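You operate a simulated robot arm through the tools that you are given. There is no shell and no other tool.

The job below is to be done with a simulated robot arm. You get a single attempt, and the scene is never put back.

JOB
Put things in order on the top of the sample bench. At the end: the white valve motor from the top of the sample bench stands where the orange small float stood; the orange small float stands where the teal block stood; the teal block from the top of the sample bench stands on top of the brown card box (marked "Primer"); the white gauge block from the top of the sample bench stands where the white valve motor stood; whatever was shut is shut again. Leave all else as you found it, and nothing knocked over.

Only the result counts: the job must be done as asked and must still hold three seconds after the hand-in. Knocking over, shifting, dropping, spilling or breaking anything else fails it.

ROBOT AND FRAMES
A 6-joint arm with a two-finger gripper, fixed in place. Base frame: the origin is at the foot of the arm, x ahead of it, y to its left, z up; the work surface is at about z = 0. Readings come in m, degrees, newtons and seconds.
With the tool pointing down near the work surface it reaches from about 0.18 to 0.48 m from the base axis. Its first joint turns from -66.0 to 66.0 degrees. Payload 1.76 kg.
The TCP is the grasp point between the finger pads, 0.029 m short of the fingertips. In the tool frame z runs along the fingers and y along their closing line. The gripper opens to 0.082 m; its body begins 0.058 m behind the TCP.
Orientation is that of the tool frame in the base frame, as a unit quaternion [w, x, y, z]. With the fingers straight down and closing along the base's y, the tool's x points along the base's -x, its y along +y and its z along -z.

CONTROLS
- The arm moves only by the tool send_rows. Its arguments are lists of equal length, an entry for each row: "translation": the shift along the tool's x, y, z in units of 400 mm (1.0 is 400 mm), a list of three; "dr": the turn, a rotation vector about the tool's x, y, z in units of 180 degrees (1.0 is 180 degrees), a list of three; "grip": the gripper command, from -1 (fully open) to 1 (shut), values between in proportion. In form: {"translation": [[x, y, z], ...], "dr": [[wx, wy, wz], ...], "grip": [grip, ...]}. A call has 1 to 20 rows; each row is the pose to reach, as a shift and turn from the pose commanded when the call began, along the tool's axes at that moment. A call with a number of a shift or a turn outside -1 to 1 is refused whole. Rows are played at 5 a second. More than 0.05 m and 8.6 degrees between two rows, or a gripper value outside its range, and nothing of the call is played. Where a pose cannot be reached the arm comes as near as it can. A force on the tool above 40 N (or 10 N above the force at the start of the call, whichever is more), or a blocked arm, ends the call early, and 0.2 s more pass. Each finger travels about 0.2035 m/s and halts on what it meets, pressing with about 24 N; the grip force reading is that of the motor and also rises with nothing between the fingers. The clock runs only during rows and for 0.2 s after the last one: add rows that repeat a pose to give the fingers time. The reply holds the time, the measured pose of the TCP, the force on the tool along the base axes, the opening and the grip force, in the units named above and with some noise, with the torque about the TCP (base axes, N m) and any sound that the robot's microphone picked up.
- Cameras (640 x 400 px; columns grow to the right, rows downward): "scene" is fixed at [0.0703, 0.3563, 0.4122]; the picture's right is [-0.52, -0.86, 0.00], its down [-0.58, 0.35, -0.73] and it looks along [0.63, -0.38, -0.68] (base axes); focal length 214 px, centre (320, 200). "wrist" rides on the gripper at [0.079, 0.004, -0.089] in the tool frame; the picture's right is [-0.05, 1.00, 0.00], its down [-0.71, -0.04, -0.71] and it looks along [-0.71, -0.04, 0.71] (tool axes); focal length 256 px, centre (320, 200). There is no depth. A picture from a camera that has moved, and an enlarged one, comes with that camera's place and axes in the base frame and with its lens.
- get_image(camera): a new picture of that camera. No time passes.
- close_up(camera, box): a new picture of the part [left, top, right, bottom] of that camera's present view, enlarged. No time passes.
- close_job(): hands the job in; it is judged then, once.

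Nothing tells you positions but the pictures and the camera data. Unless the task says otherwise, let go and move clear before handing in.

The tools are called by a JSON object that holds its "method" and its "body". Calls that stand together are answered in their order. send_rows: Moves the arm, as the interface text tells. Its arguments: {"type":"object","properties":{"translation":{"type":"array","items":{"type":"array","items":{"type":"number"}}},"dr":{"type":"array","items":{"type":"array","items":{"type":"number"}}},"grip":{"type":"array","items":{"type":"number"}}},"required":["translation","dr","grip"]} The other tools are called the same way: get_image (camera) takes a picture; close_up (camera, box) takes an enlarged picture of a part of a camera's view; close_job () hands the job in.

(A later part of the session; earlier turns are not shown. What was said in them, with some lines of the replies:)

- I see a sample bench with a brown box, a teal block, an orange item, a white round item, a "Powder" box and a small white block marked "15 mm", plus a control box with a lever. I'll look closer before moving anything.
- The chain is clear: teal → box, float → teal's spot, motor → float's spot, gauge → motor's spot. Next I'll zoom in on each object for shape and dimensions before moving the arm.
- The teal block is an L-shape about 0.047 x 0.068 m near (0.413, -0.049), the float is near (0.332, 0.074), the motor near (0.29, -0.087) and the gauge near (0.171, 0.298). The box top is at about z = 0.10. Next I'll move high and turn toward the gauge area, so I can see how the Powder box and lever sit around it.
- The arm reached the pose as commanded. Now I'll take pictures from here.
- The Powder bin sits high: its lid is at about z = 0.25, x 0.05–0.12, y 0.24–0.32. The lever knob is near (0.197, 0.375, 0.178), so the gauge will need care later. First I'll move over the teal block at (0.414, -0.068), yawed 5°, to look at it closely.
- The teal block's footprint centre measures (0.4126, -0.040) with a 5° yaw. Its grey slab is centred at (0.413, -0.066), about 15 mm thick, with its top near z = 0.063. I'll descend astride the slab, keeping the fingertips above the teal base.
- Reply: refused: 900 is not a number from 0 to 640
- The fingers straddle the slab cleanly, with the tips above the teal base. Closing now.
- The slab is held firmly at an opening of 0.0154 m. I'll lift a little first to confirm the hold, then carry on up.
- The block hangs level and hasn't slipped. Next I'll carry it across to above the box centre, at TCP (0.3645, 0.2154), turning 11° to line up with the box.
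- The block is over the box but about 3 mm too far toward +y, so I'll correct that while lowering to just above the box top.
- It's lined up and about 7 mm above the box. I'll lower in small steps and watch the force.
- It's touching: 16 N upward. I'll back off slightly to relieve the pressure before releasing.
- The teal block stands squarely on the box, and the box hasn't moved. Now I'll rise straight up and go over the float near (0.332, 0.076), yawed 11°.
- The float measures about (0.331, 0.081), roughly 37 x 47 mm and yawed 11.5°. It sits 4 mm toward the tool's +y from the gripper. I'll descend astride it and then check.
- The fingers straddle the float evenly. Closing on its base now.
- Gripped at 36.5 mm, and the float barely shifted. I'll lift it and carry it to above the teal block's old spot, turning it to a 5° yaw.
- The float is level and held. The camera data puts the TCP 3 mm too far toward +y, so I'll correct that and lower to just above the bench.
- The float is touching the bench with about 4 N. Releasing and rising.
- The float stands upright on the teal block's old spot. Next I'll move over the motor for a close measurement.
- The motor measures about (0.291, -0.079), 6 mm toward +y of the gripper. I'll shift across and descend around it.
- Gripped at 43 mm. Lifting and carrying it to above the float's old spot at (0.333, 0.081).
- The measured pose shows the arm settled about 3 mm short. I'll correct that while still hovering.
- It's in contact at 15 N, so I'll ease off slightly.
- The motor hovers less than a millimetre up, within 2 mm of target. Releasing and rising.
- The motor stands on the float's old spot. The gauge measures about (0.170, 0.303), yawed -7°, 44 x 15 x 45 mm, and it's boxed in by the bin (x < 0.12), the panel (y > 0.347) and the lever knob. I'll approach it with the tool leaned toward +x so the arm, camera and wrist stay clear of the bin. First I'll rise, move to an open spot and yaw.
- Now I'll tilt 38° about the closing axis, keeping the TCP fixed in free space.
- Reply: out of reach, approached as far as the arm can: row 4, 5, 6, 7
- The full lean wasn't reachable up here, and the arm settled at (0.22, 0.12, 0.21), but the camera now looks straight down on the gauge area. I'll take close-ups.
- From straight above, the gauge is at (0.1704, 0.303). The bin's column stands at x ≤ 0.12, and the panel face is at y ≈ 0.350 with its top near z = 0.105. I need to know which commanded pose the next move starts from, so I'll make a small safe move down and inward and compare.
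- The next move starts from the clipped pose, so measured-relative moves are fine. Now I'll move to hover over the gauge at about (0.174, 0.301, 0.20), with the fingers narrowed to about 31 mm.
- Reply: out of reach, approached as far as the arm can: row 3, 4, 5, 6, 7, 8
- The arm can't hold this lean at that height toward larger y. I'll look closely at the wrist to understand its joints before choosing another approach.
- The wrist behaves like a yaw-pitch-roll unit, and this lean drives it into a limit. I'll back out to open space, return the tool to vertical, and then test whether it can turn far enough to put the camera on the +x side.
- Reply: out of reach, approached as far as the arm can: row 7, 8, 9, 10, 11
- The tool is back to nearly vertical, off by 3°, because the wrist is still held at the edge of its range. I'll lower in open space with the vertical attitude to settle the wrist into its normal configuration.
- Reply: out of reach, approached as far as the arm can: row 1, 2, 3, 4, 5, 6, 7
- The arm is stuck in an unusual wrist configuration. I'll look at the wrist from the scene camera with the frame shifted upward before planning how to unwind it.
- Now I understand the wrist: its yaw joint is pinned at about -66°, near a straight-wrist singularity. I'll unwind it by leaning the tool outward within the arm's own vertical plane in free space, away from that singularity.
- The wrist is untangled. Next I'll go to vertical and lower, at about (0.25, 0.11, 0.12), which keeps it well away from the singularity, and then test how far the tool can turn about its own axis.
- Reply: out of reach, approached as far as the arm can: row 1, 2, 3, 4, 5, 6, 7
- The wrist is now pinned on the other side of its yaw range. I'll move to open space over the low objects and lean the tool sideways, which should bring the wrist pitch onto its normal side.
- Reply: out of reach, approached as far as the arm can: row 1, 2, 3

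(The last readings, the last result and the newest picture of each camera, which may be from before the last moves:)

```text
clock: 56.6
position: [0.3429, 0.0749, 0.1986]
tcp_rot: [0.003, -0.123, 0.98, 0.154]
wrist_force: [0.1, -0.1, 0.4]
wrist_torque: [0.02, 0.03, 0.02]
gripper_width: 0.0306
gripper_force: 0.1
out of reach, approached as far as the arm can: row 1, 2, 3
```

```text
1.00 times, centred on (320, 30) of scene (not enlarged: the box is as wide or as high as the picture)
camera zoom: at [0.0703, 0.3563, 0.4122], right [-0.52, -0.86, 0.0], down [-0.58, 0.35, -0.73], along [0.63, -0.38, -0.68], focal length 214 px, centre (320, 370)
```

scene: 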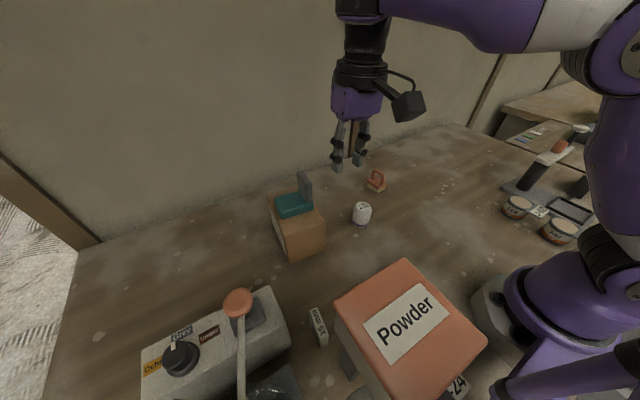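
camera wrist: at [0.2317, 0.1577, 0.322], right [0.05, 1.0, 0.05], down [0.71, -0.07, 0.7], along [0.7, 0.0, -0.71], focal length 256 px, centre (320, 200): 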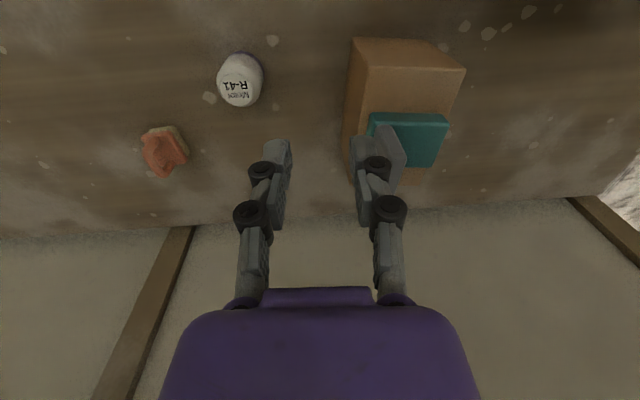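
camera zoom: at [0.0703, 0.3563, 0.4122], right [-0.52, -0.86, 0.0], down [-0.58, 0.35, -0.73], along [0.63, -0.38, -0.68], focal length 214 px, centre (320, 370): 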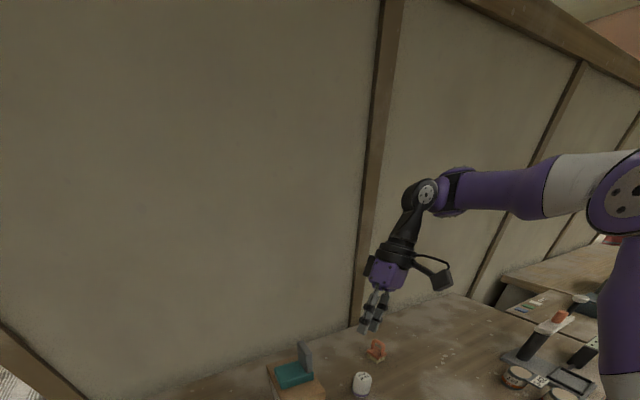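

That worked: the pose is reachable again. Now I'll bring the tool smoothly to vertical while lowering to the open area at (0.29, -0.02, 0.11).

{"method": "send_rows", "body": {"translation": [[0.0325, -0.0423, 0.0239], [0.0649, -0.0845, 0.0478], [0.0974, -0.1268, 0.0717], [0.1299, -0.169, 0.0955], [0.1623, -0.2113, 0.1194], [0.1948, -0.2535, 0.1433], [0.1948, -0.2535, 0.1433], [0.1948, -0.2535, 0.1433]], "dr": [[0.0165, -0.0003, 0.0168], [0.0329, -0.0005, 0.0336], [0.0494, -0.0008, 0.0504], [0.0659, -0.0011, 0.0672], [0.0823, -0.0013, 0.084], [0.0988, -0.0016, 0.1008], [0.0988, -0.0016, 0.1008], [0.0988, -0.0016, 0.1008]], "grip": [0.25, 0.25, 0.25, 0.25, 0.25, 0.25, 0.25, 0.25]}}

{"method": "get_image", "body": {"camera": "scene"}}

```text
clock: 58.4
position: [0.2908, -0.0222, 0.1092]
tcp_rot: [0.0, 0.034, 0.999, 0.0]
wrist_force: [1.0, -0.7, 1.2]
wrist_torque: [0.01, -0.01, 0.01]
gripper_width: 0.0306
gripper_force: 0.0
```

```text
taken
```

scene: 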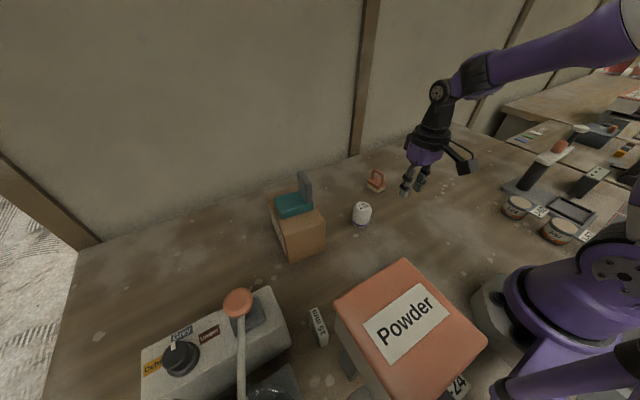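

The arm is back to its normal configuration and nothing was disturbed. Now I'll test in open space, in two stages, how far the tool can turn about the vertical.

{"method": "send_rows", "body": {"translation": [[0, 0, 0], [0, 0, 0], [0, 0, 0], [0, 0, 0], [0, 0, 0], [0, 0, 0], [0, 0, 0], [0, 0, 0], [0, 0, 0]], "dr": [[0, 0, -0.0445], [0, 0, -0.089], [0, 0, -0.1335], [0, 0, -0.178], [0, 0, -0.2225], [0, 0, -0.267], [0, 0, -0.3115], [0, 0, -0.356], [0, 0, -0.356]], "grip": [0.25, 0.25, 0.25, 0.25, 0.25, 0.25, 0.25, 0.25, 0.25]}}

```text
clock: 60.4
position: [0.2892, -0.0221, 0.1089]
tcp_rot: [-0.001, -0.503, 0.864, 0.001]
wrist_force: [0.0, 0.3, 0.1]
wrist_torque: [0.01, -0.01, -0.02]
gripper_width: 0.0308
gripper_force: 0.1
```

{"method": "send_rows", "body": {"translation": [[0, 0, 0], [0, 0, 0], [0, 0, 0], [0, 0, 0], [0, 0, 0], [0, 0, 0], [0, 0, 0], [0, 0, 0], [0, 0, 0]], "dr": [[0, 0, -0.0445], [0, 0, -0.089], [0, 0, -0.1335], [0, 0, -0.178], [0, 0, -0.2225], [0, 0, -0.267], [0, 0, -0.3115], [0, 0, -0.356], [0, 0, -0.356]], "grip": [0.25, 0.25, 0.25, 0.25, 0.25, 0.25, 0.25, 0.25, 0.25]}}

{"method": "get_image", "body": {"camera": "wrist"}}

{"method": "get_image", "body": {"camera": "scene"}}

```text
clock: 62.4
position: [0.2893, -0.0217, 0.1091]
tcp_rot: [0.0, 0.885, -0.466, -0.002]
wrist_force: [-0.1, -0.5, -0.4]
wrist_torque: [0.02, -0.01, -0.03]
gripper_width: 0.0305
gripper_force: 0.1
```

```text
taken
camera wrist: at [0.3313, -0.0895, 0.1999], right [-0.85, -0.52, 0.0], down [-0.37, 0.6, 0.71], along [-0.37, 0.6, -0.71], focal length 256 px, centre (320, 200)
```

wrist: 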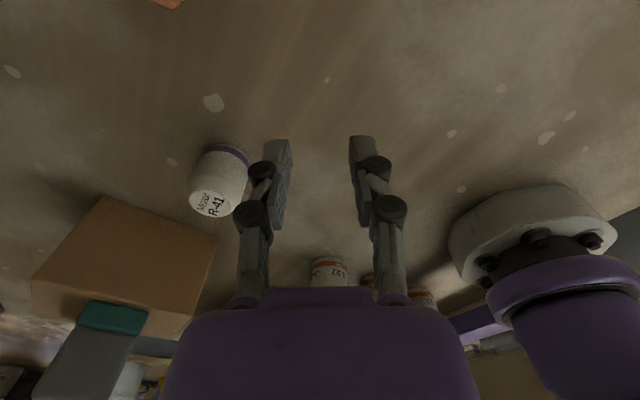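

```text
taken
```

scene: 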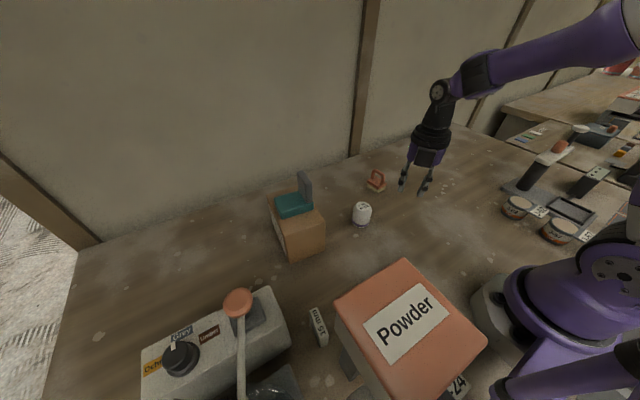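

The tool turns freely to ψ ≈ 125°, so I can approach with the camera on the +x side (ψ = 173.5°), close to vertical. Next I'll travel to (0.24, 0.14, 0.13) while turning to 150°.

{"method": "send_rows", "body": {"translation": [[-0.0672, -0.0214, -0.0088], [-0.1344, -0.0428, -0.0175], [-0.2017, -0.0643, -0.0263], [-0.2689, -0.0857, -0.035], [-0.3361, -0.1071, -0.0438], [-0.4033, -0.1285, -0.0525], [-0.4033, -0.1285, -0.0525]], "dr": [[0, 0, -0.0236], [0, 0, -0.0472], [0, 0, -0.0709], [0, 0, -0.0945], [0, 0, -0.1181], [0, 0, -0.1417], [0, 0, -0.1417]], "grip": [0.25, 0.25, 0.25, 0.25, 0.25, 0.25, 0.25]}}

{"method": "get_image", "body": {"camera": "scene"}}

```text
clock: 64.0
position: [0.2399, 0.1435, 0.1271]
tcp_rot: [0.001, 0.966, -0.259, -0.002]
wrist_force: [-0.2, -0.6, -0.4]
wrist_torque: [-0.01, -0.02, -0.02]
gripper_width: 0.0308
gripper_force: 0.1
```

```text
taken
```

scene: 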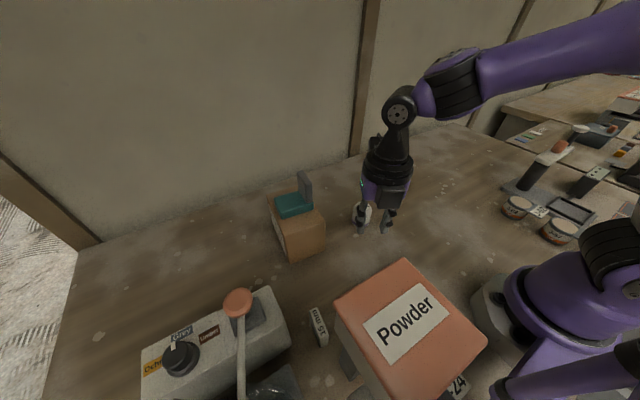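

{"method": "send_rows", "body": {"translation": [[-0.0383, -0.0476, 0], [-0.0766, -0.0951, 0], [-0.1148, -0.1427, 0], [-0.1531, -0.1902, 0], [-0.1531, -0.1902, 0]], "dr": [[0, 0, -0.0327], [0, 0, -0.0653], [0, 0, -0.098], [0, 0, -0.1306], [0, 0, -0.1306]], "grip": [0.25, 0.25, 0.25, 0.25, 0.25]}}

{"method": "get_image", "body": {"camera": "scene"}}

{"method": "get_image", "body": {"camera": "wrist"}}

```text
clock: 65.2
position: [0.2273, 0.237, 0.1288]
tcp_rot: [0.0, 0.998, -0.059, -0.001]
wrist_force: [0.6, 0.2, -0.4]
wrist_torque: [0.0, 0.02, 0.02]
gripper_width: 0.0309
gripper_force: 0.2
```

```text
taken
```

scene: 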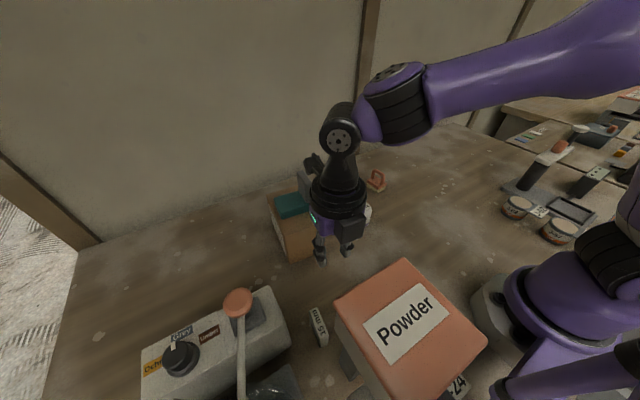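

```text
taken
camera wrist: at [0.3059, 0.2249, 0.2188], right [-0.17, -0.99, 0.0], down [-0.7, 0.12, 0.71], along [-0.7, 0.12, -0.71], focal length 256 px, centre (320, 200)
```

wrist: 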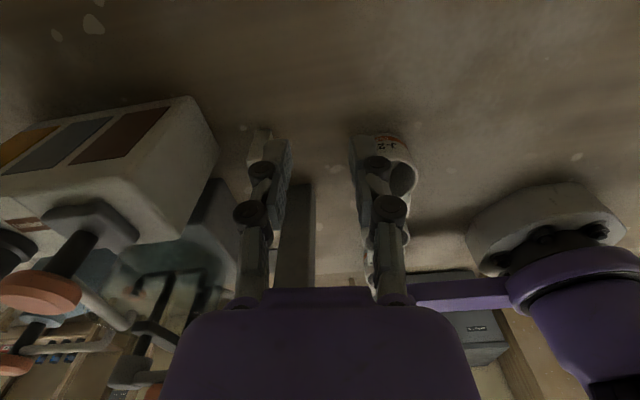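

{"method": "close_up", "body": {"camera": "scene", "box": [280, 100, 420, 280]}}

{"method": "close_up", "body": {"camera": "wrist", "box": [180, 80, 400, 300]}}

```text
2.22 times, centred on (350, 190) of scene
camera zoom: at [0.0702, 0.3563, 0.4122], right [-0.52, -0.86, 0.0], down [-0.58, 0.35, -0.73], along [0.63, -0.38, -0.68], focal length 477 px, centre (253, 222)
```

zoom: 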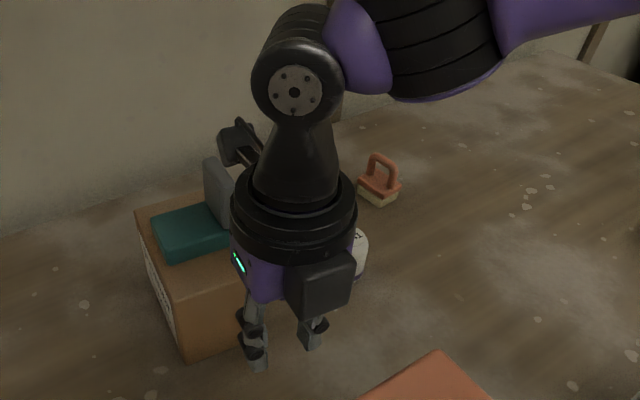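

```text
1.82 times, centred on (290, 190) of wrist
camera zoom: at [0.3059, 0.2249, 0.2188], right [-0.17, -0.99, 0.0], down [-0.7, 0.12, 0.71], along [-0.7, 0.12, -0.71], focal length 465 px, centre (374, 218)
```

zoom: 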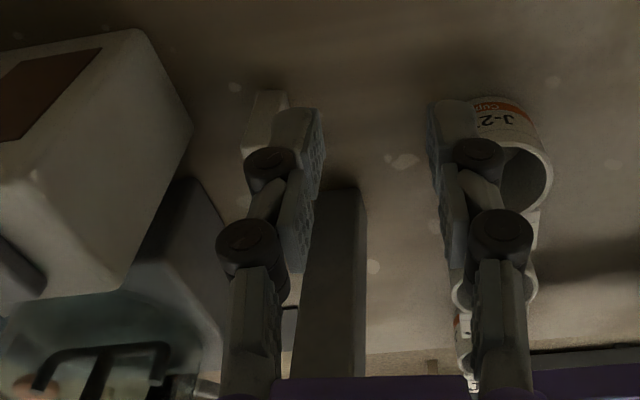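

The gripper's rear housing reaches only about 4 cm behind its axis, so there's room beside the bin. Now I'll lean 10° with the wrist toward +x and move to hover over the gauge at (0.176, 0.3005, 0.125).

{"method": "send_rows", "body": {"translation": [[-0.0292, -0.0285, 0.002], [-0.0585, -0.057, 0.004], [-0.0877, -0.0855, 0.006], [-0.117, -0.114, 0.008], [-0.1462, -0.1425, 0.01], [-0.1462, -0.1425, 0.01]], "dr": [[0, -0.0111, 0], [0, -0.0222, 0], [0, -0.0334, 0], [0, -0.0445, 0], [0, -0.0556, 0], [0, -0.0556, 0]], "grip": [0.25, 0.25, 0.25, 0.25, 0.25, 0.25]}}

{"method": "get_image", "body": {"camera": "wrist"}}

{"method": "get_image", "body": {"camera": "scene"}}

```text
clock: 66.6
position: [0.1758, 0.3015, 0.1242]
tcp_rot: [-0.005, 0.994, -0.058, -0.088]
wrist_force: [0.5, -0.2, 0.5]
wrist_torque: [0.0, -0.04, -0.01]
gripper_width: 0.0309
gripper_force: 0.1
```

```text
taken
camera wrist: at [0.2686, 0.2861, 0.1995], right [-0.17, -0.99, 0.01], down [-0.56, 0.1, 0.82], along [-0.81, 0.13, -0.57], focal length 256 px, centre (320, 200)
```

wrist: 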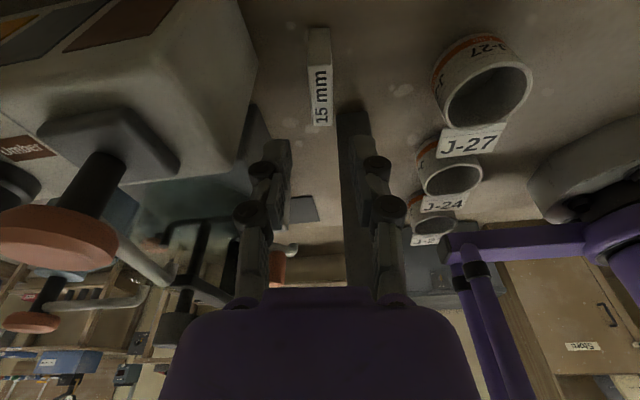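

```text
taken
```

scene: 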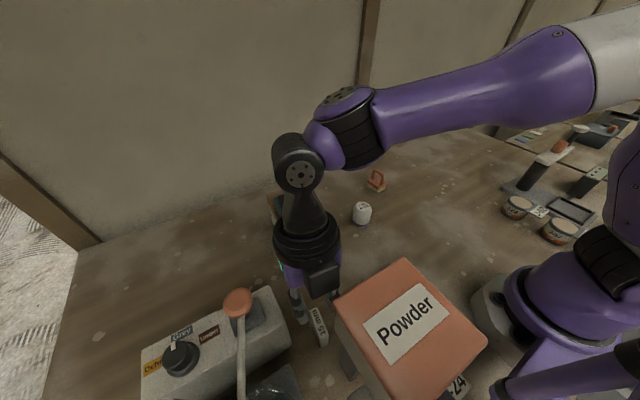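

The gauge sits right between the fingers: its centre is at (0.169, 0.302) against TCP y = 0.301. I'll descend partway and recheck the clearances.

{"method": "send_rows", "body": {"translation": [[0.005, 0, 0.0341], [0.0099, 0, 0.0682], [0.0149, 0, 0.1023], [0.0198, 0, 0.1364], [0.0198, 0, 0.1364]], "dr": [[0, 0, 0], [0, 0, 0], [0, 0, 0], [0, 0, 0], [0, 0, 0]], "grip": [0.25, 0.25, 0.25, 0.25, 0.25]}}

{"method": "get_image", "body": {"camera": "wrist"}}

{"method": "get_image", "body": {"camera": "scene"}}

```text
clock: 67.8
position: [0.1723, 0.3004, 0.0718]
tcp_rot: [-0.005, 0.994, -0.057, -0.088]
wrist_force: [0.0, -0.1, 0.3]
wrist_torque: [-0.02, -0.02, 0.0]
gripper_width: 0.0309
gripper_force: 0.0
```

```text
taken
camera wrist: at [0.2663, 0.2857, 0.1471], right [-0.17, -0.99, 0.01], down [-0.56, 0.1, 0.82], along [-0.81, 0.13, -0.57], focal length 256 px, centre (320, 200)
```

wrist: 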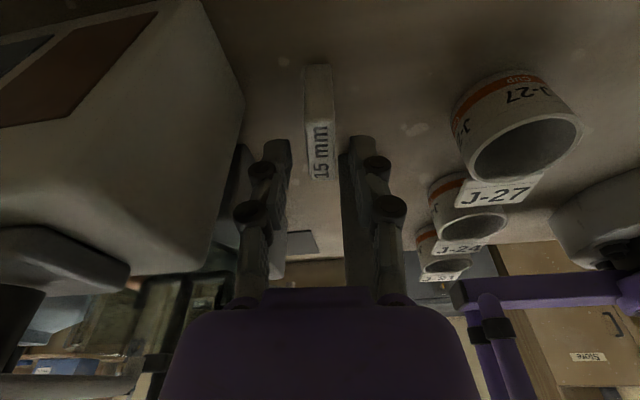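

```text
taken
```

scene: 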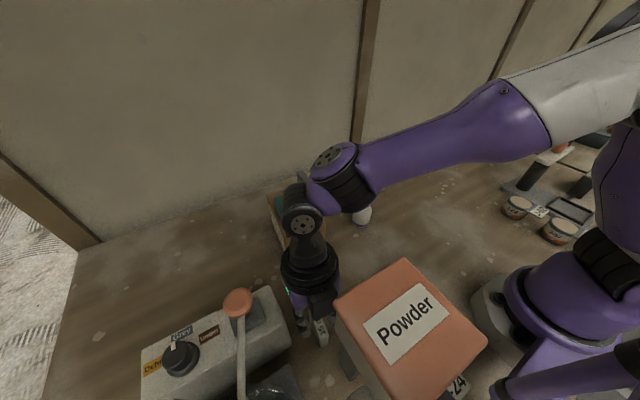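

Clear on all sides with no contact force. I'll finish the descent to TCP z ≈ 0.034.

{"method": "send_rows", "body": {"translation": [[0.0043, -0.0005, 0.0243], [0.0086, -0.001, 0.0486], [0.0128, -0.0015, 0.0728], [0.0158, -0.002, 0.089], [0.0171, -0.002, 0.0971], [0.0171, -0.002, 0.0971]], "dr": [[0, 0, 0], [0, 0, 0], [0, 0, 0], [0, 0, 0], [0, 0, 0], [0, 0, 0]], "grip": [0.25, 0.25, 0.25, 0.25, 0.25, 0.25]}}

{"method": "get_image", "body": {"camera": "wrist"}}

{"method": "close_up", "body": {"camera": "scene", "box": [250, 170, 400, 360]}}

```text
clock: 69.2
position: [0.1751, 0.299, 0.0312]
tcp_rot: [-0.005, 0.994, -0.058, -0.087]
wrist_force: [-0.6, 0.1, 0.6]
wrist_torque: [-0.01, 0.01, -0.02]
gripper_width: 0.0306
gripper_force: 0.1
```

```text
taken
camera wrist: at [0.2666, 0.2849, 0.1067], right [-0.17, -0.99, 0.01], down [-0.56, 0.1, 0.82], along [-0.81, 0.13, -0.57], focal length 256 px, centre (320, 200)
```

wrist: 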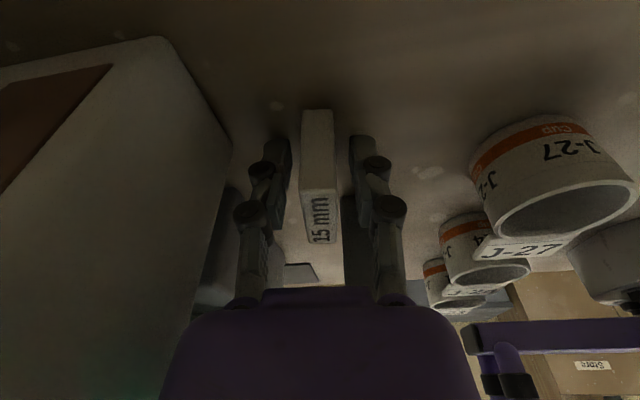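

```text
2.11 times, centred on (325, 265) of scene
camera zoom: at [0.0703, 0.3563, 0.4122], right [-0.52, -0.86, 0.0], down [-0.58, 0.35, -0.73], along [0.63, -0.38, -0.68], focal length 452 px, centre (310, 63)
```

zoom: 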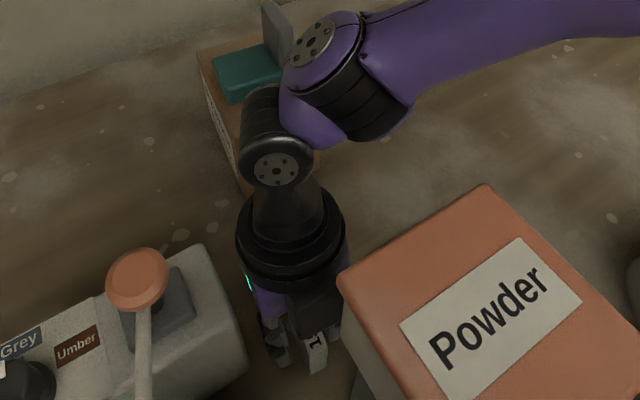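

The fingers straddle the gauge with no contact anywhere. Closing now.

{"method": "send_rows", "body": {"translation": [[0, 0, 0], [0, 0, 0], [0, 0, 0], [0, 0, 0], [0, 0, 0]], "dr": [[0, 0, 0], [0, 0, 0], [0, 0, 0], [0, 0, 0], [0, 0, 0]], "grip": [0.4, 0.55, 0.8, 1, 1]}}

{"method": "get_image", "body": {"camera": "wrist"}}

```text
clock: 70.4
position: [0.1731, 0.2994, 0.0318]
tcp_rot: [-0.006, 0.994, -0.059, -0.088]
wrist_force: [0.0, 0.4, 0.1]
wrist_torque: [0.02, -0.01, -0.01]
gripper_width: 0.0138
gripper_force: 23.7
```

```text
taken
camera wrist: at [0.2666, 0.285, 0.1068], right [-0.17, -0.99, 0.01], down [-0.56, 0.1, 0.82], along [-0.81, 0.13, -0.57], focal length 256 px, centre (320, 200)
```

wrist: 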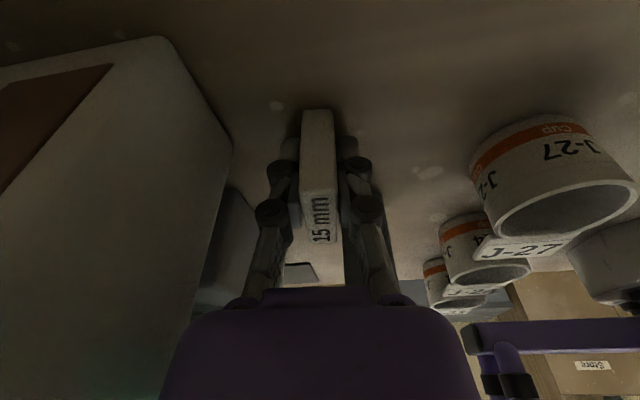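

Gripped. I'll lift straight up along the same path I came down.

{"method": "send_rows", "body": {"translation": [[-0.0035, 0, -0.0197], [-0.0079, 0, -0.0442], [-0.0141, 0, -0.0786], [-0.0211, 0, -0.1179], [-0.0281, 0, -0.1572], [-0.0351, 0, -0.1965], [-0.0404, 0, -0.226], [-0.0404, 0, -0.226]], "dr": [[0, 0, 0], [0, 0, 0], [0, 0, 0], [0, 0, 0], [0, 0, 0], [0, 0, 0], [0, 0, 0], [0, 0, 0]], "grip": [1, 1, 1, 1, 1, 1, 1, 1]}}

{"method": "get_image", "body": {"camera": "wrist"}}

{"method": "get_image", "body": {"camera": "scene"}}

```text
clock: 72.2
position: [0.1739, 0.3012, 0.124]
tcp_rot: [-0.004, 0.994, -0.058, -0.088]
wrist_force: [0.4, 0.7, -1.0]
wrist_torque: [0.01, 0.01, 0.0]
gripper_width: 0.0139
gripper_force: 24.2
```

```text
taken
camera wrist: at [0.2667, 0.2858, 0.1992], right [-0.17, -0.99, 0.01], down [-0.56, 0.1, 0.82], along [-0.81, 0.13, -0.57], focal length 256 px, centre (320, 200)
```

wrist: 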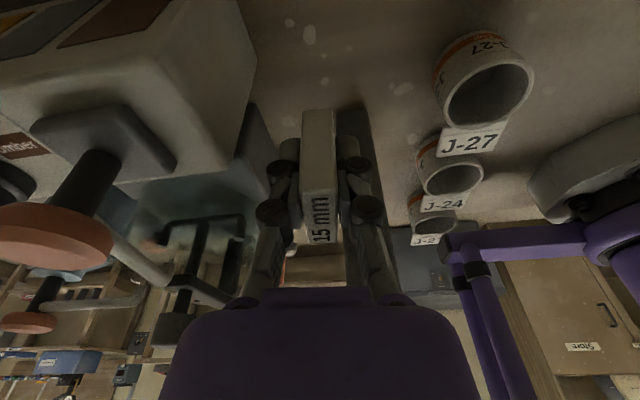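

```text
taken
```

scene: 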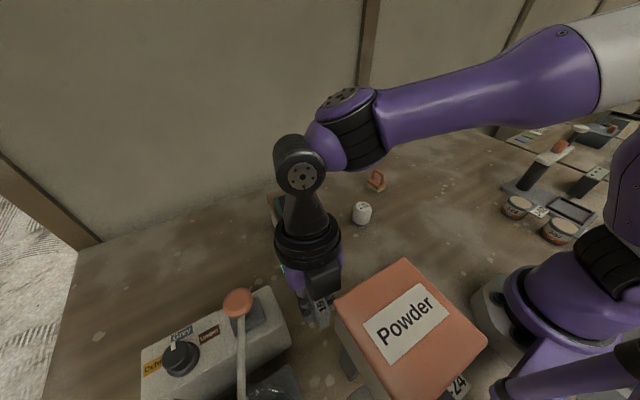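

The gauge is held securely. I'll back out to (0.227, 0.237, 0.13) and return the tool to vertical, reversing the approach.

{"method": "send_rows", "body": {"translation": [[0.0292, 0.0287, -0.0082], [0.0585, 0.0575, -0.0165], [0.0877, 0.0862, -0.0247], [0.117, 0.115, -0.033], [0.1462, 0.1437, -0.0412], [0.1462, 0.1437, -0.0412]], "dr": [[0, 0.0111, 0], [0, 0.0222, 0], [0, 0.0334, 0], [0, 0.0445, 0], [0, 0.0556, 0], [0, 0.0556, 0]], "grip": [1, 1, 1, 1, 1, 1]}}

{"method": "get_image", "body": {"camera": "scene"}}

```text
clock: 73.6
position: [0.2265, 0.2348, 0.13]
tcp_rot: [0.0, 0.998, -0.058, -0.001]
wrist_force: [-0.9, -0.1, 0.1]
wrist_torque: [-0.01, -0.02, 0.01]
gripper_width: 0.0137
gripper_force: 23.6
```

```text
taken
```

scene: 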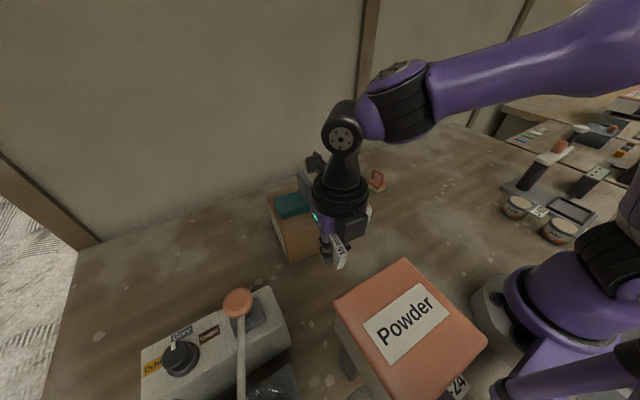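

Next I'll carry it to (0.25, 0.06, 0.14) while turning back to ψ = 105°.

{"method": "send_rows", "body": {"translation": [[0.0122, 0.0475, -0.0028], [0.0243, 0.0949, -0.0056], [0.0365, 0.1424, -0.0083], [0.0486, 0.1899, -0.0111], [0.0608, 0.2373, -0.0139], [0.0729, 0.2848, -0.0167], [0.0851, 0.3323, -0.0194], [0.0972, 0.3797, -0.0222], [0.1094, 0.4272, -0.025], [0.1094, 0.4272, -0.025]], "dr": [[0, 0, 0.042], [0, 0, 0.084], [0, 0, 0.1259], [0, 0, 0.1679], [0, 0, 0.2099], [0, 0, 0.2519], [0, 0, 0.2938], [0, 0, 0.3358], [0, 0, 0.3778], [0, 0, 0.3778]], "grip": [1, 1, 1, 1, 1, 1, 1, 1, 1, 1]}}

```text
clock: 75.8
position: [0.2502, 0.0623, 0.1372]
tcp_rot: [0.001, 0.795, -0.607, -0.001]
wrist_force: [0.6, -0.1, -0.5]
wrist_torque: [0.01, 0.01, 0.03]
gripper_width: 0.0141
gripper_force: 24.0
```

{"method": "send_rows", "body": {"translation": [[0.0236, 0.0004, 0.0012], [0.0471, 0.0008, 0.0023], [0.0707, 0.0012, 0.0035], [0.0943, 0.0016, 0.0047], [0.1178, 0.002, 0.0058], [0.1414, 0.0024, 0.007], [0.165, 0.0028, 0.0082], [0.1885, 0.0032, 0.0093], [0.2121, 0.0036, 0.0105], [0.2357, 0.004, 0.0117], [0.2592, 0.0044, 0.0128], [0.2828, 0.0048, 0.014], [0.3064, 0.0052, 0.0152], [0.3299, 0.0056, 0.0163], [0.3535, 0.006, 0.0175], [0.3535, 0.006, 0.0175]], "dr": [[0, 0, 0.0415], [0, 0, 0.083], [0, 0, 0.1244], [0, 0, 0.1659], [0, 0, 0.2074], [0, 0, 0.2489], [0, 0, 0.2904], [0, 0, 0.3318], [0, 0, 0.3733], [0, 0, 0.4148], [0, 0, 0.4563], [0, 0, 0.4978], [0, 0, 0.5392], [0, 0, 0.5807], [0, 0, 0.6222], [0, 0, 0.6222]], "grip": [1, 1, 1, 1, 1, 1, 1, 1, 1, 1, 1, 1, 1, 1, 1, 1]}}

{"method": "get_image", "body": {"camera": "wrist"}}

{"method": "get_image", "body": {"camera": "scene"}}

```text
clock: 79.2
position: [0.2856, -0.0756, 0.1319]
tcp_rot: [-0.001, 0.059, 0.998, 0.0]
wrist_force: [0.0, -0.7, 0.0]
wrist_torque: [0.05, -0.01, 0.0]
gripper_width: 0.014
gripper_force: 23.9
```

```text
taken
camera wrist: at [0.2077, -0.0623, 0.2221], right [0.17, 0.99, 0.0], down [0.7, -0.12, 0.71], along [0.69, -0.12, -0.71], focal length 256 px, centre (320, 200)
```

wrist: 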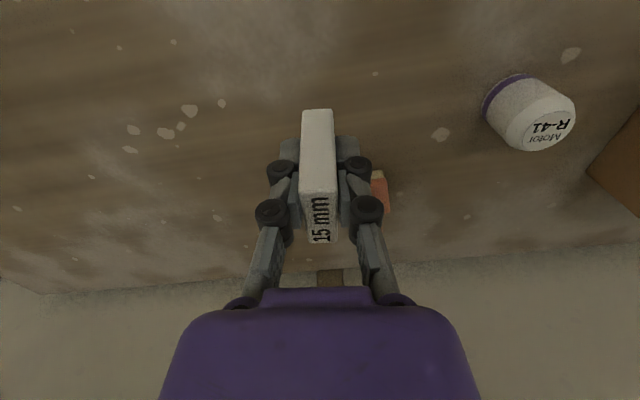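

```text
taken
```

scene: 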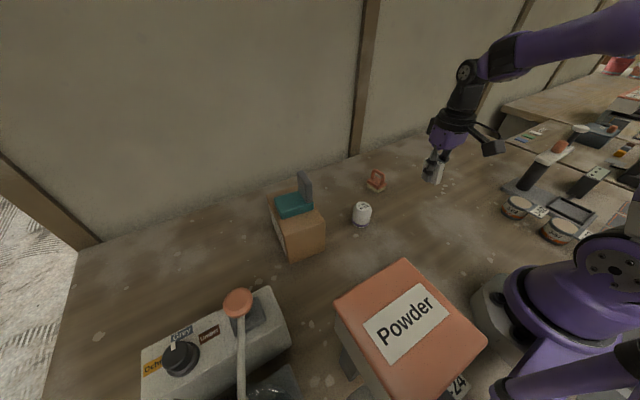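

Now over the motor's old spot. I'll restore the 10° lean so the gauge stands upright again, line up on (0.2925, -0.0795), and lower partway.

{"method": "send_rows", "body": {"translation": [[-0.0018, -0.0027, 0], [-0.0037, -0.0053, 0], [-0.0055, -0.008, 0.05], [-0.0055, -0.008, 0.1], [-0.0055, -0.008, 0.15], [-0.0055, -0.008, 0.15]], "dr": [[0, -0.0185, 0], [0, -0.037, 0], [0, -0.0556, 0], [0, -0.0556, 0], [0, -0.0556, 0], [0, -0.0556, 0]], "grip": [1, 1, 1, 1, 1, 1]}}

{"method": "get_image", "body": {"camera": "wrist"}}

{"method": "close_up", "body": {"camera": "scene", "box": [380, 120, 500, 240]}}

```text
clock: 80.6
position: [0.2862, -0.0782, 0.0729]
tcp_rot: [0.086, 0.058, 0.995, -0.005]
wrist_force: [-0.1, -0.6, -0.7]
wrist_torque: [0.01, -0.01, 0.04]
gripper_width: 0.0141
gripper_force: 24.1
```

```text
taken
camera wrist: at [0.1951, -0.0634, 0.148], right [0.17, 0.99, 0.01], down [0.57, -0.1, 0.82], along [0.81, -0.13, -0.58], focal length 256 px, centre (320, 200)
```

wrist: 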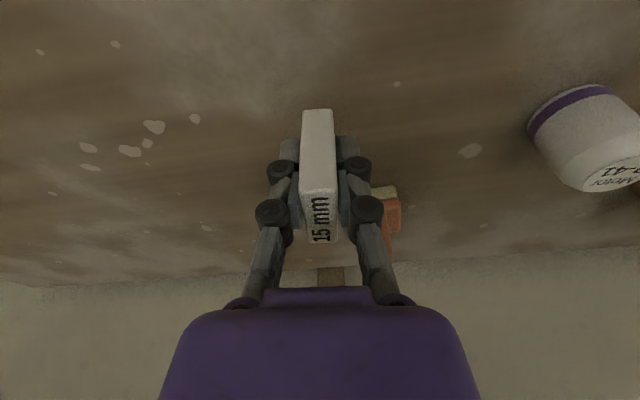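

```text
3.33 times, centred on (440, 180) of scene
camera zoom: at [0.0703, 0.3563, 0.4122], right [-0.52, -0.86, 0.0], down [-0.58, 0.35, -0.73], along [0.63, -0.38, -0.68], focal length 715 px, centre (-80, 267)
```

zoom: 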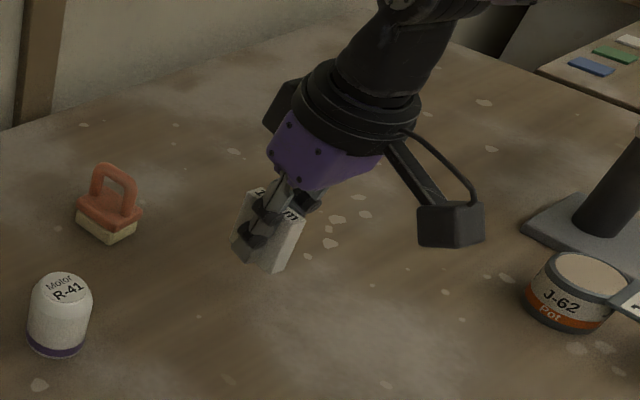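

It's within 1 mm of the target and upright. Lowering to just above the bench.

{"method": "send_rows", "body": {"translation": [[0.0041, -0.0005, 0.0246], [0.0082, -0.0009, 0.0493], [0.0122, -0.0014, 0.0739], [0.0147, -0.0018, 0.0887], [0.016, -0.0018, 0.0965], [0.016, -0.0018, 0.0965]], "dr": [[0, 0, 0], [0, 0, 0], [0, 0, 0], [0, 0, 0], [0, 0, 0], [0, 0, 0]], "grip": [1, 1, 1, 1, 1, 1]}}

{"method": "get_image", "body": {"camera": "wrist"}}

{"method": "close_up", "body": {"camera": "scene", "box": [380, 150, 480, 240]}}

```text
clock: 82.0
position: [0.2871, -0.0797, 0.0344]
tcp_rot: [0.087, 0.058, 0.995, -0.005]
wrist_force: [0.1, 0.7, -0.2]
wrist_torque: [0.0, -0.01, 0.01]
gripper_width: 0.0141
gripper_force: 23.6
```

```text
taken
camera wrist: at [0.1954, -0.0642, 0.1092], right [0.17, 0.99, 0.01], down [0.57, -0.1, 0.82], along [0.81, -0.13, -0.58], focal length 256 px, centre (320, 200)
```

wrist: 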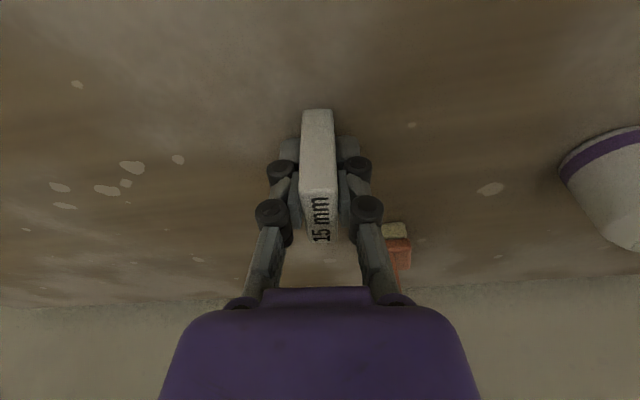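

```text
4.44 times, centred on (430, 195) of scene
camera zoom: at [0.0703, 0.3563, 0.4122], right [-0.52, -0.86, 0.0], down [-0.58, 0.35, -0.73], along [0.63, -0.38, -0.68], focal length 953 px, centre (-169, 222)
```

zoom: 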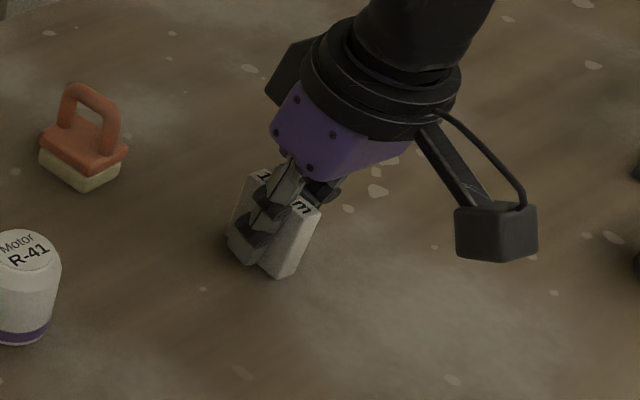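

{"method": "send_rows", "body": {"translation": [[0.0003, 0, 0.0018], [0.0006, 0, 0.0035], [0.0009, 0, 0.0047], [0.0009, 0, 0.0047]], "dr": [[0, 0, 0], [0, 0, 0], [0, 0, 0], [0, 0, 0]], "grip": [1, 1, 1, 1]}}

```text
clock: 83.0
position: [0.2874, -0.0795, 0.0315]
tcp_rot: [0.087, 0.058, 0.995, -0.005]
wrist_force: [-3.7, 2.3, 13.7]
wrist_torque: [0.05, -0.04, 0.01]
gripper_width: 0.0139
gripper_force: 24.2
```

Contact with the bench at 14 N. Easing off a fraction before release.

{"method": "send_rows", "body": {"translation": [[-0.0002, 0, -0.0013], [-0.0002, 0, -0.0013]], "dr": [[0, 0, 0], [0, 0, 0]], "grip": [1, 1]}}

{"method": "get_image", "body": {"camera": "wrist"}}

```text
clock: 83.6
position: [0.286, -0.0793, 0.0321]
tcp_rot: [0.086, 0.057, 0.995, -0.004]
wrist_force: [0.9, -1.3, 3.2]
wrist_torque: [-0.05, -0.11, -0.03]
gripper_width: 0.0137
gripper_force: 24.1
```

```text
taken
camera wrist: at [0.1951, -0.0642, 0.1072], right [0.17, 0.99, 0.01], down [0.57, -0.1, 0.82], along [0.81, -0.13, -0.58], focal length 256 px, centre (320, 200)
```

wrist: 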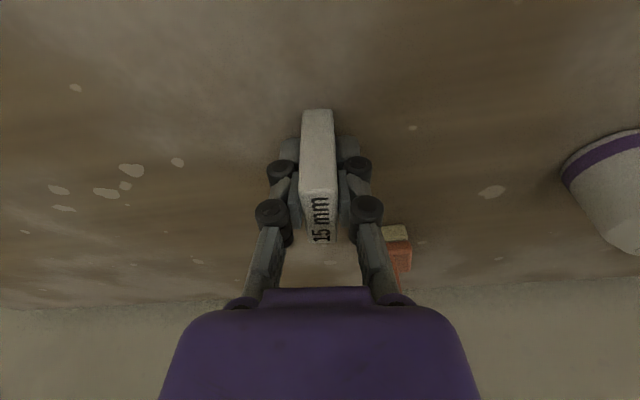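

{"method": "send_rows", "body": {"translation": [[0, 0, 0], [0, 0, 0], [0, 0, 0], [0, 0, 0], [0, 0, 0]], "dr": [[0, 0, 0], [0, 0, 0], [0, 0, 0], [0, 0, 0], [0, 0, 0]], "grip": [0.6, 0.45, 0.2, -0.2, -0.2]}}

{"method": "get_image", "body": {"camera": "wrist"}}

{"method": "close_up", "body": {"camera": "scene", "box": [380, 150, 480, 240]}}

```text
clock: 84.8
position: [0.2872, -0.0799, 0.032]
tcp_rot: [0.086, 0.059, 0.995, -0.006]
wrist_force: [0.4, 0.4, 0.0]
wrist_torque: [-0.01, -0.01, -0.03]
gripper_width: 0.0495
gripper_force: 0.1
```

```text
taken
camera wrist: at [0.1951, -0.0642, 0.1073], right [0.17, 0.99, 0.01], down [0.57, -0.1, 0.82], along [0.81, -0.13, -0.58], focal length 256 px, centre (320, 200)
```

wrist: 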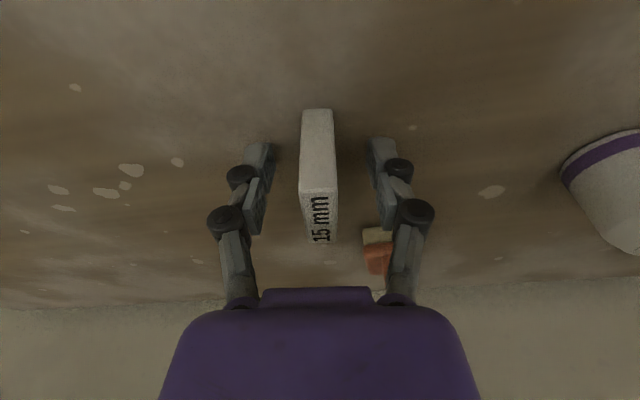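

```text
4.44 times, centred on (430, 195) of scene
camera zoom: at [0.0703, 0.3563, 0.4122], right [-0.52, -0.86, 0.0], down [-0.58, 0.35, -0.73], along [0.63, -0.38, -0.68], focal length 953 px, centre (-169, 222)
```

zoom: 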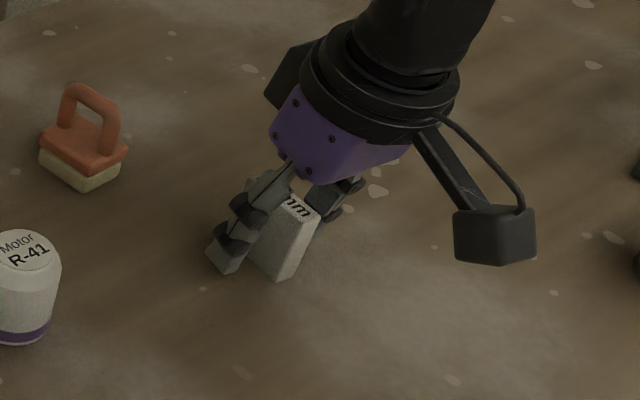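

The gauge stands upright on its own. Now I'll lift clear vertically and straighten the tool.

{"method": "send_rows", "body": {"translation": [[-0.0064, 0, -0.0369], [-0.0129, 0, -0.0739], [-0.0215, 0, -0.1231], [-0.0322, 0, -0.1847], [-0.0429, 0, -0.2463], [-0.0515, 0, -0.2955], [-0.0515, 0, -0.2955], [-0.0515, 0, -0.2955]], "dr": [[0, 0, 0], [0, 0, 0], [0, 0, 0], [0, 0, 0], [0, 0, 0], [0, 0, 0], [0, 0.028, 0], [0, 0.0556, 0]], "grip": [-0.2, -0.2, -0.2, -0.2, -0.2, -0.2, -0.2, -0.2]}}

{"method": "get_image", "body": {"camera": "wrist"}}

{"method": "get_image", "body": {"camera": "scene"}}

```text
clock: 86.6
position: [0.2865, -0.0808, 0.1516]
tcp_rot: [-0.002, 0.057, 0.998, 0.0]
wrist_force: [0.3, 0.4, -0.5]
wrist_torque: [0.01, -0.01, 0.01]
gripper_width: 0.0491
gripper_force: 0.1
```

```text
taken
camera wrist: at [0.209, -0.0667, 0.2421], right [0.17, 0.99, 0.0], down [0.7, -0.12, 0.71], along [0.7, -0.12, -0.71], focal length 256 px, centre (320, 200)
```

wrist: 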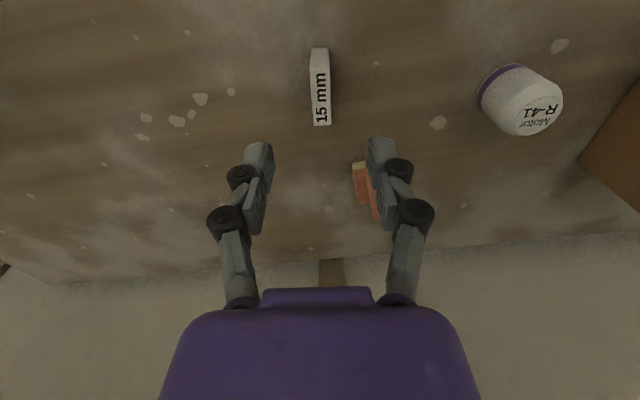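

```text
taken
```

scene: 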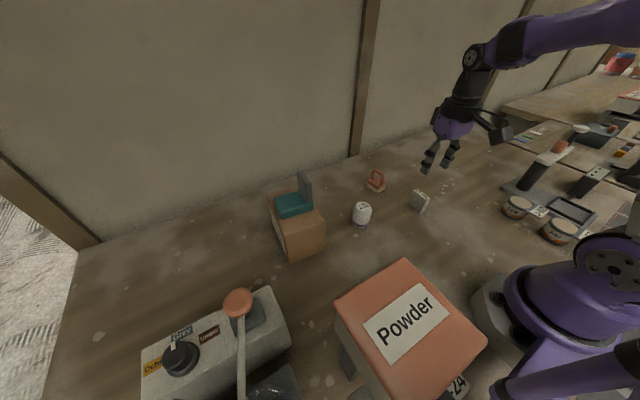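

All four items are placed. I'll raise the arm a bit more and do a final inspection of everything.

{"method": "send_rows", "body": {"translation": [[0, 0, -0.06], [0, 0, -0.12], [0, 0, -0.12]], "dr": [[0, 0, 0], [0, 0, 0], [0, 0, 0]], "grip": [-0.2, -0.2, -0.2]}}

{"method": "close_up", "body": {"camera": "scene", "box": [240, 150, 480, 300]}}

{"method": "close_up", "body": {"camera": "scene", "box": [120, 250, 360, 400]}}

{"method": "close_up", "body": {"camera": "scene", "box": [290, 250, 530, 400]}}

{"method": "close_up", "body": {"camera": "scene", "box": [340, 155, 440, 235]}}

{"method": "get_image", "body": {"camera": "wrist"}}

```text
clock: 87.4
position: [0.2872, -0.0792, 0.1996]
tcp_rot: [-0.001, 0.058, 0.998, 0.001]
wrist_force: [-0.9, 0.2, -0.1]
wrist_torque: [0.04, 0.0, -0.02]
gripper_width: 0.049
gripper_force: 0.1
```

```text
2.67 times, centred on (360, 225) of scene
camera zoom: at [0.0703, 0.3563, 0.4122], right [-0.52, -0.86, 0.0], down [-0.58, 0.35, -0.73], along [0.63, -0.38, -0.68], focal length 572 px, centre (213, 133)
```

zoom: 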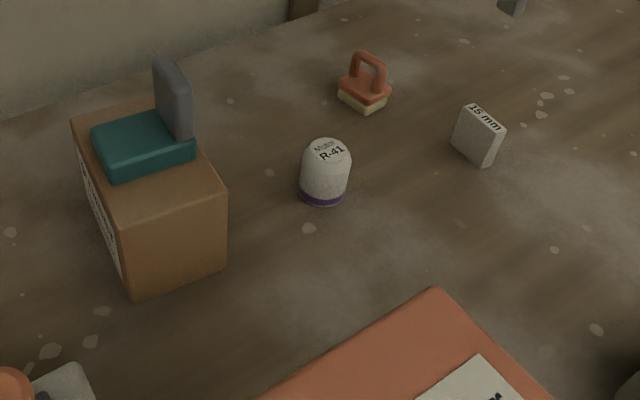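

```text
2.67 times, centred on (240, 325) of scene
camera zoom: at [0.0703, 0.3563, 0.4122], right [-0.52, -0.86, 0.0], down [-0.58, 0.35, -0.73], along [0.63, -0.38, -0.68], focal length 572 px, centre (533, -133)
```

zoom: 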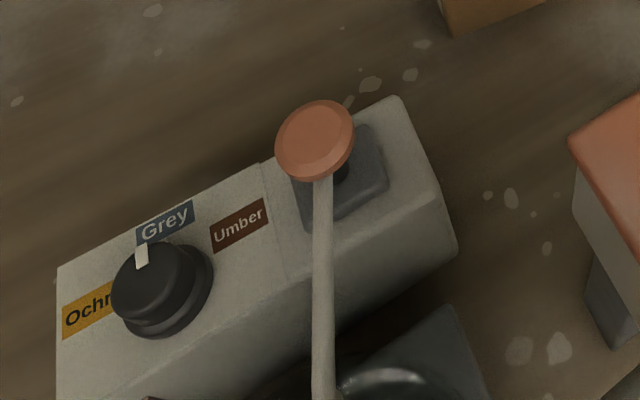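

```text
2.67 times, centred on (410, 325) of scene
camera zoom: at [0.0703, 0.3563, 0.4122], right [-0.52, -0.86, 0.0], down [-0.58, 0.35, -0.73], along [0.63, -0.38, -0.68], focal length 572 px, centre (80, -133)
```

zoom: 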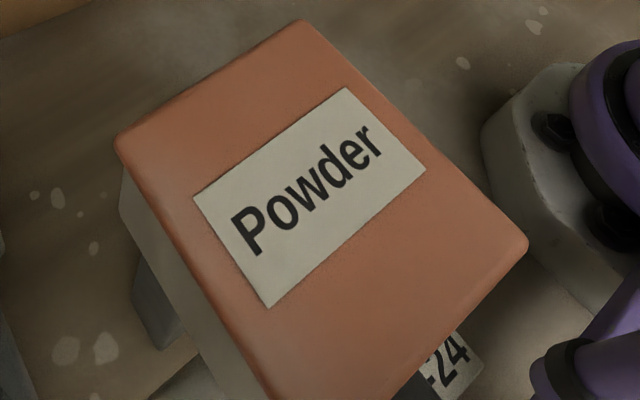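

```text
5.00 times, centred on (390, 195) of scene
camera zoom: at [0.0703, 0.3563, 0.4122], right [-0.52, -0.86, 0.0], down [-0.58, 0.35, -0.73], along [0.63, -0.38, -0.68], focal length 1072 px, centre (-30, 225)
```

zoom: 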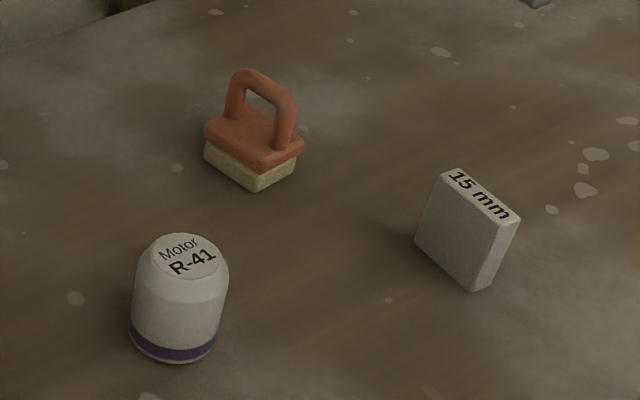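

```text
taken
camera wrist: at [0.2094, -0.0656, 0.2903], right [0.17, 0.99, 0.0], down [0.7, -0.12, 0.71], along [0.7, -0.12, -0.71], focal length 256 px, centre (320, 200)
```

wrist: 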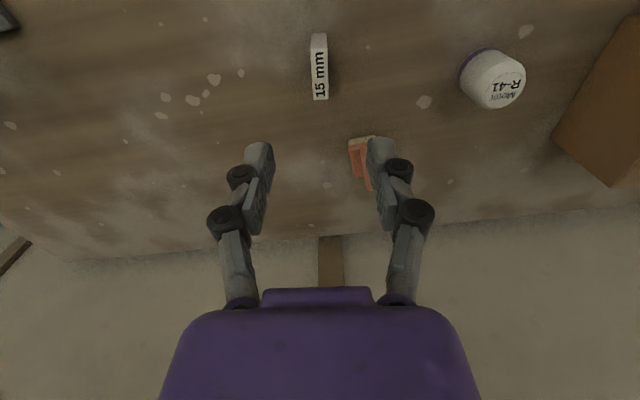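

The final pictures confirm each placement:
- **Teal block:** on top of the brown "Primer" box.
- **Float:** on the teal block's old spot.
- **Motor:** on the float's old spot.
- **Gauge:** upright on the motor's old spot.

The Primer box, bin, lever and dial look the same as at the start, and the gripper is empty and clear. I'm handing in.

{"method": "close_job", "body": {}}

```text
The job is handed in.
```

The job is handed in, and the final pictures show all four items in place and standing:

- **Teal block:** it stands on top of the brown "Primer" box.
- **Orange float:** it stands where the teal block was.
- **White valve motor:** it stands where the float was, within about 3 mm.
- **White gauge block:** it stands where the motor was, within about 2 mm. It is turned half a turn from how it stood before.

The Powder bin, lever, dial and Primer box look the same as in the starting pictures. I opened nothing, so there was nothing to shut again. Getting to the gauge beside the Powder bin took several tries because the wrist reached its limits, but I saw no sign of the arm touching anything else.
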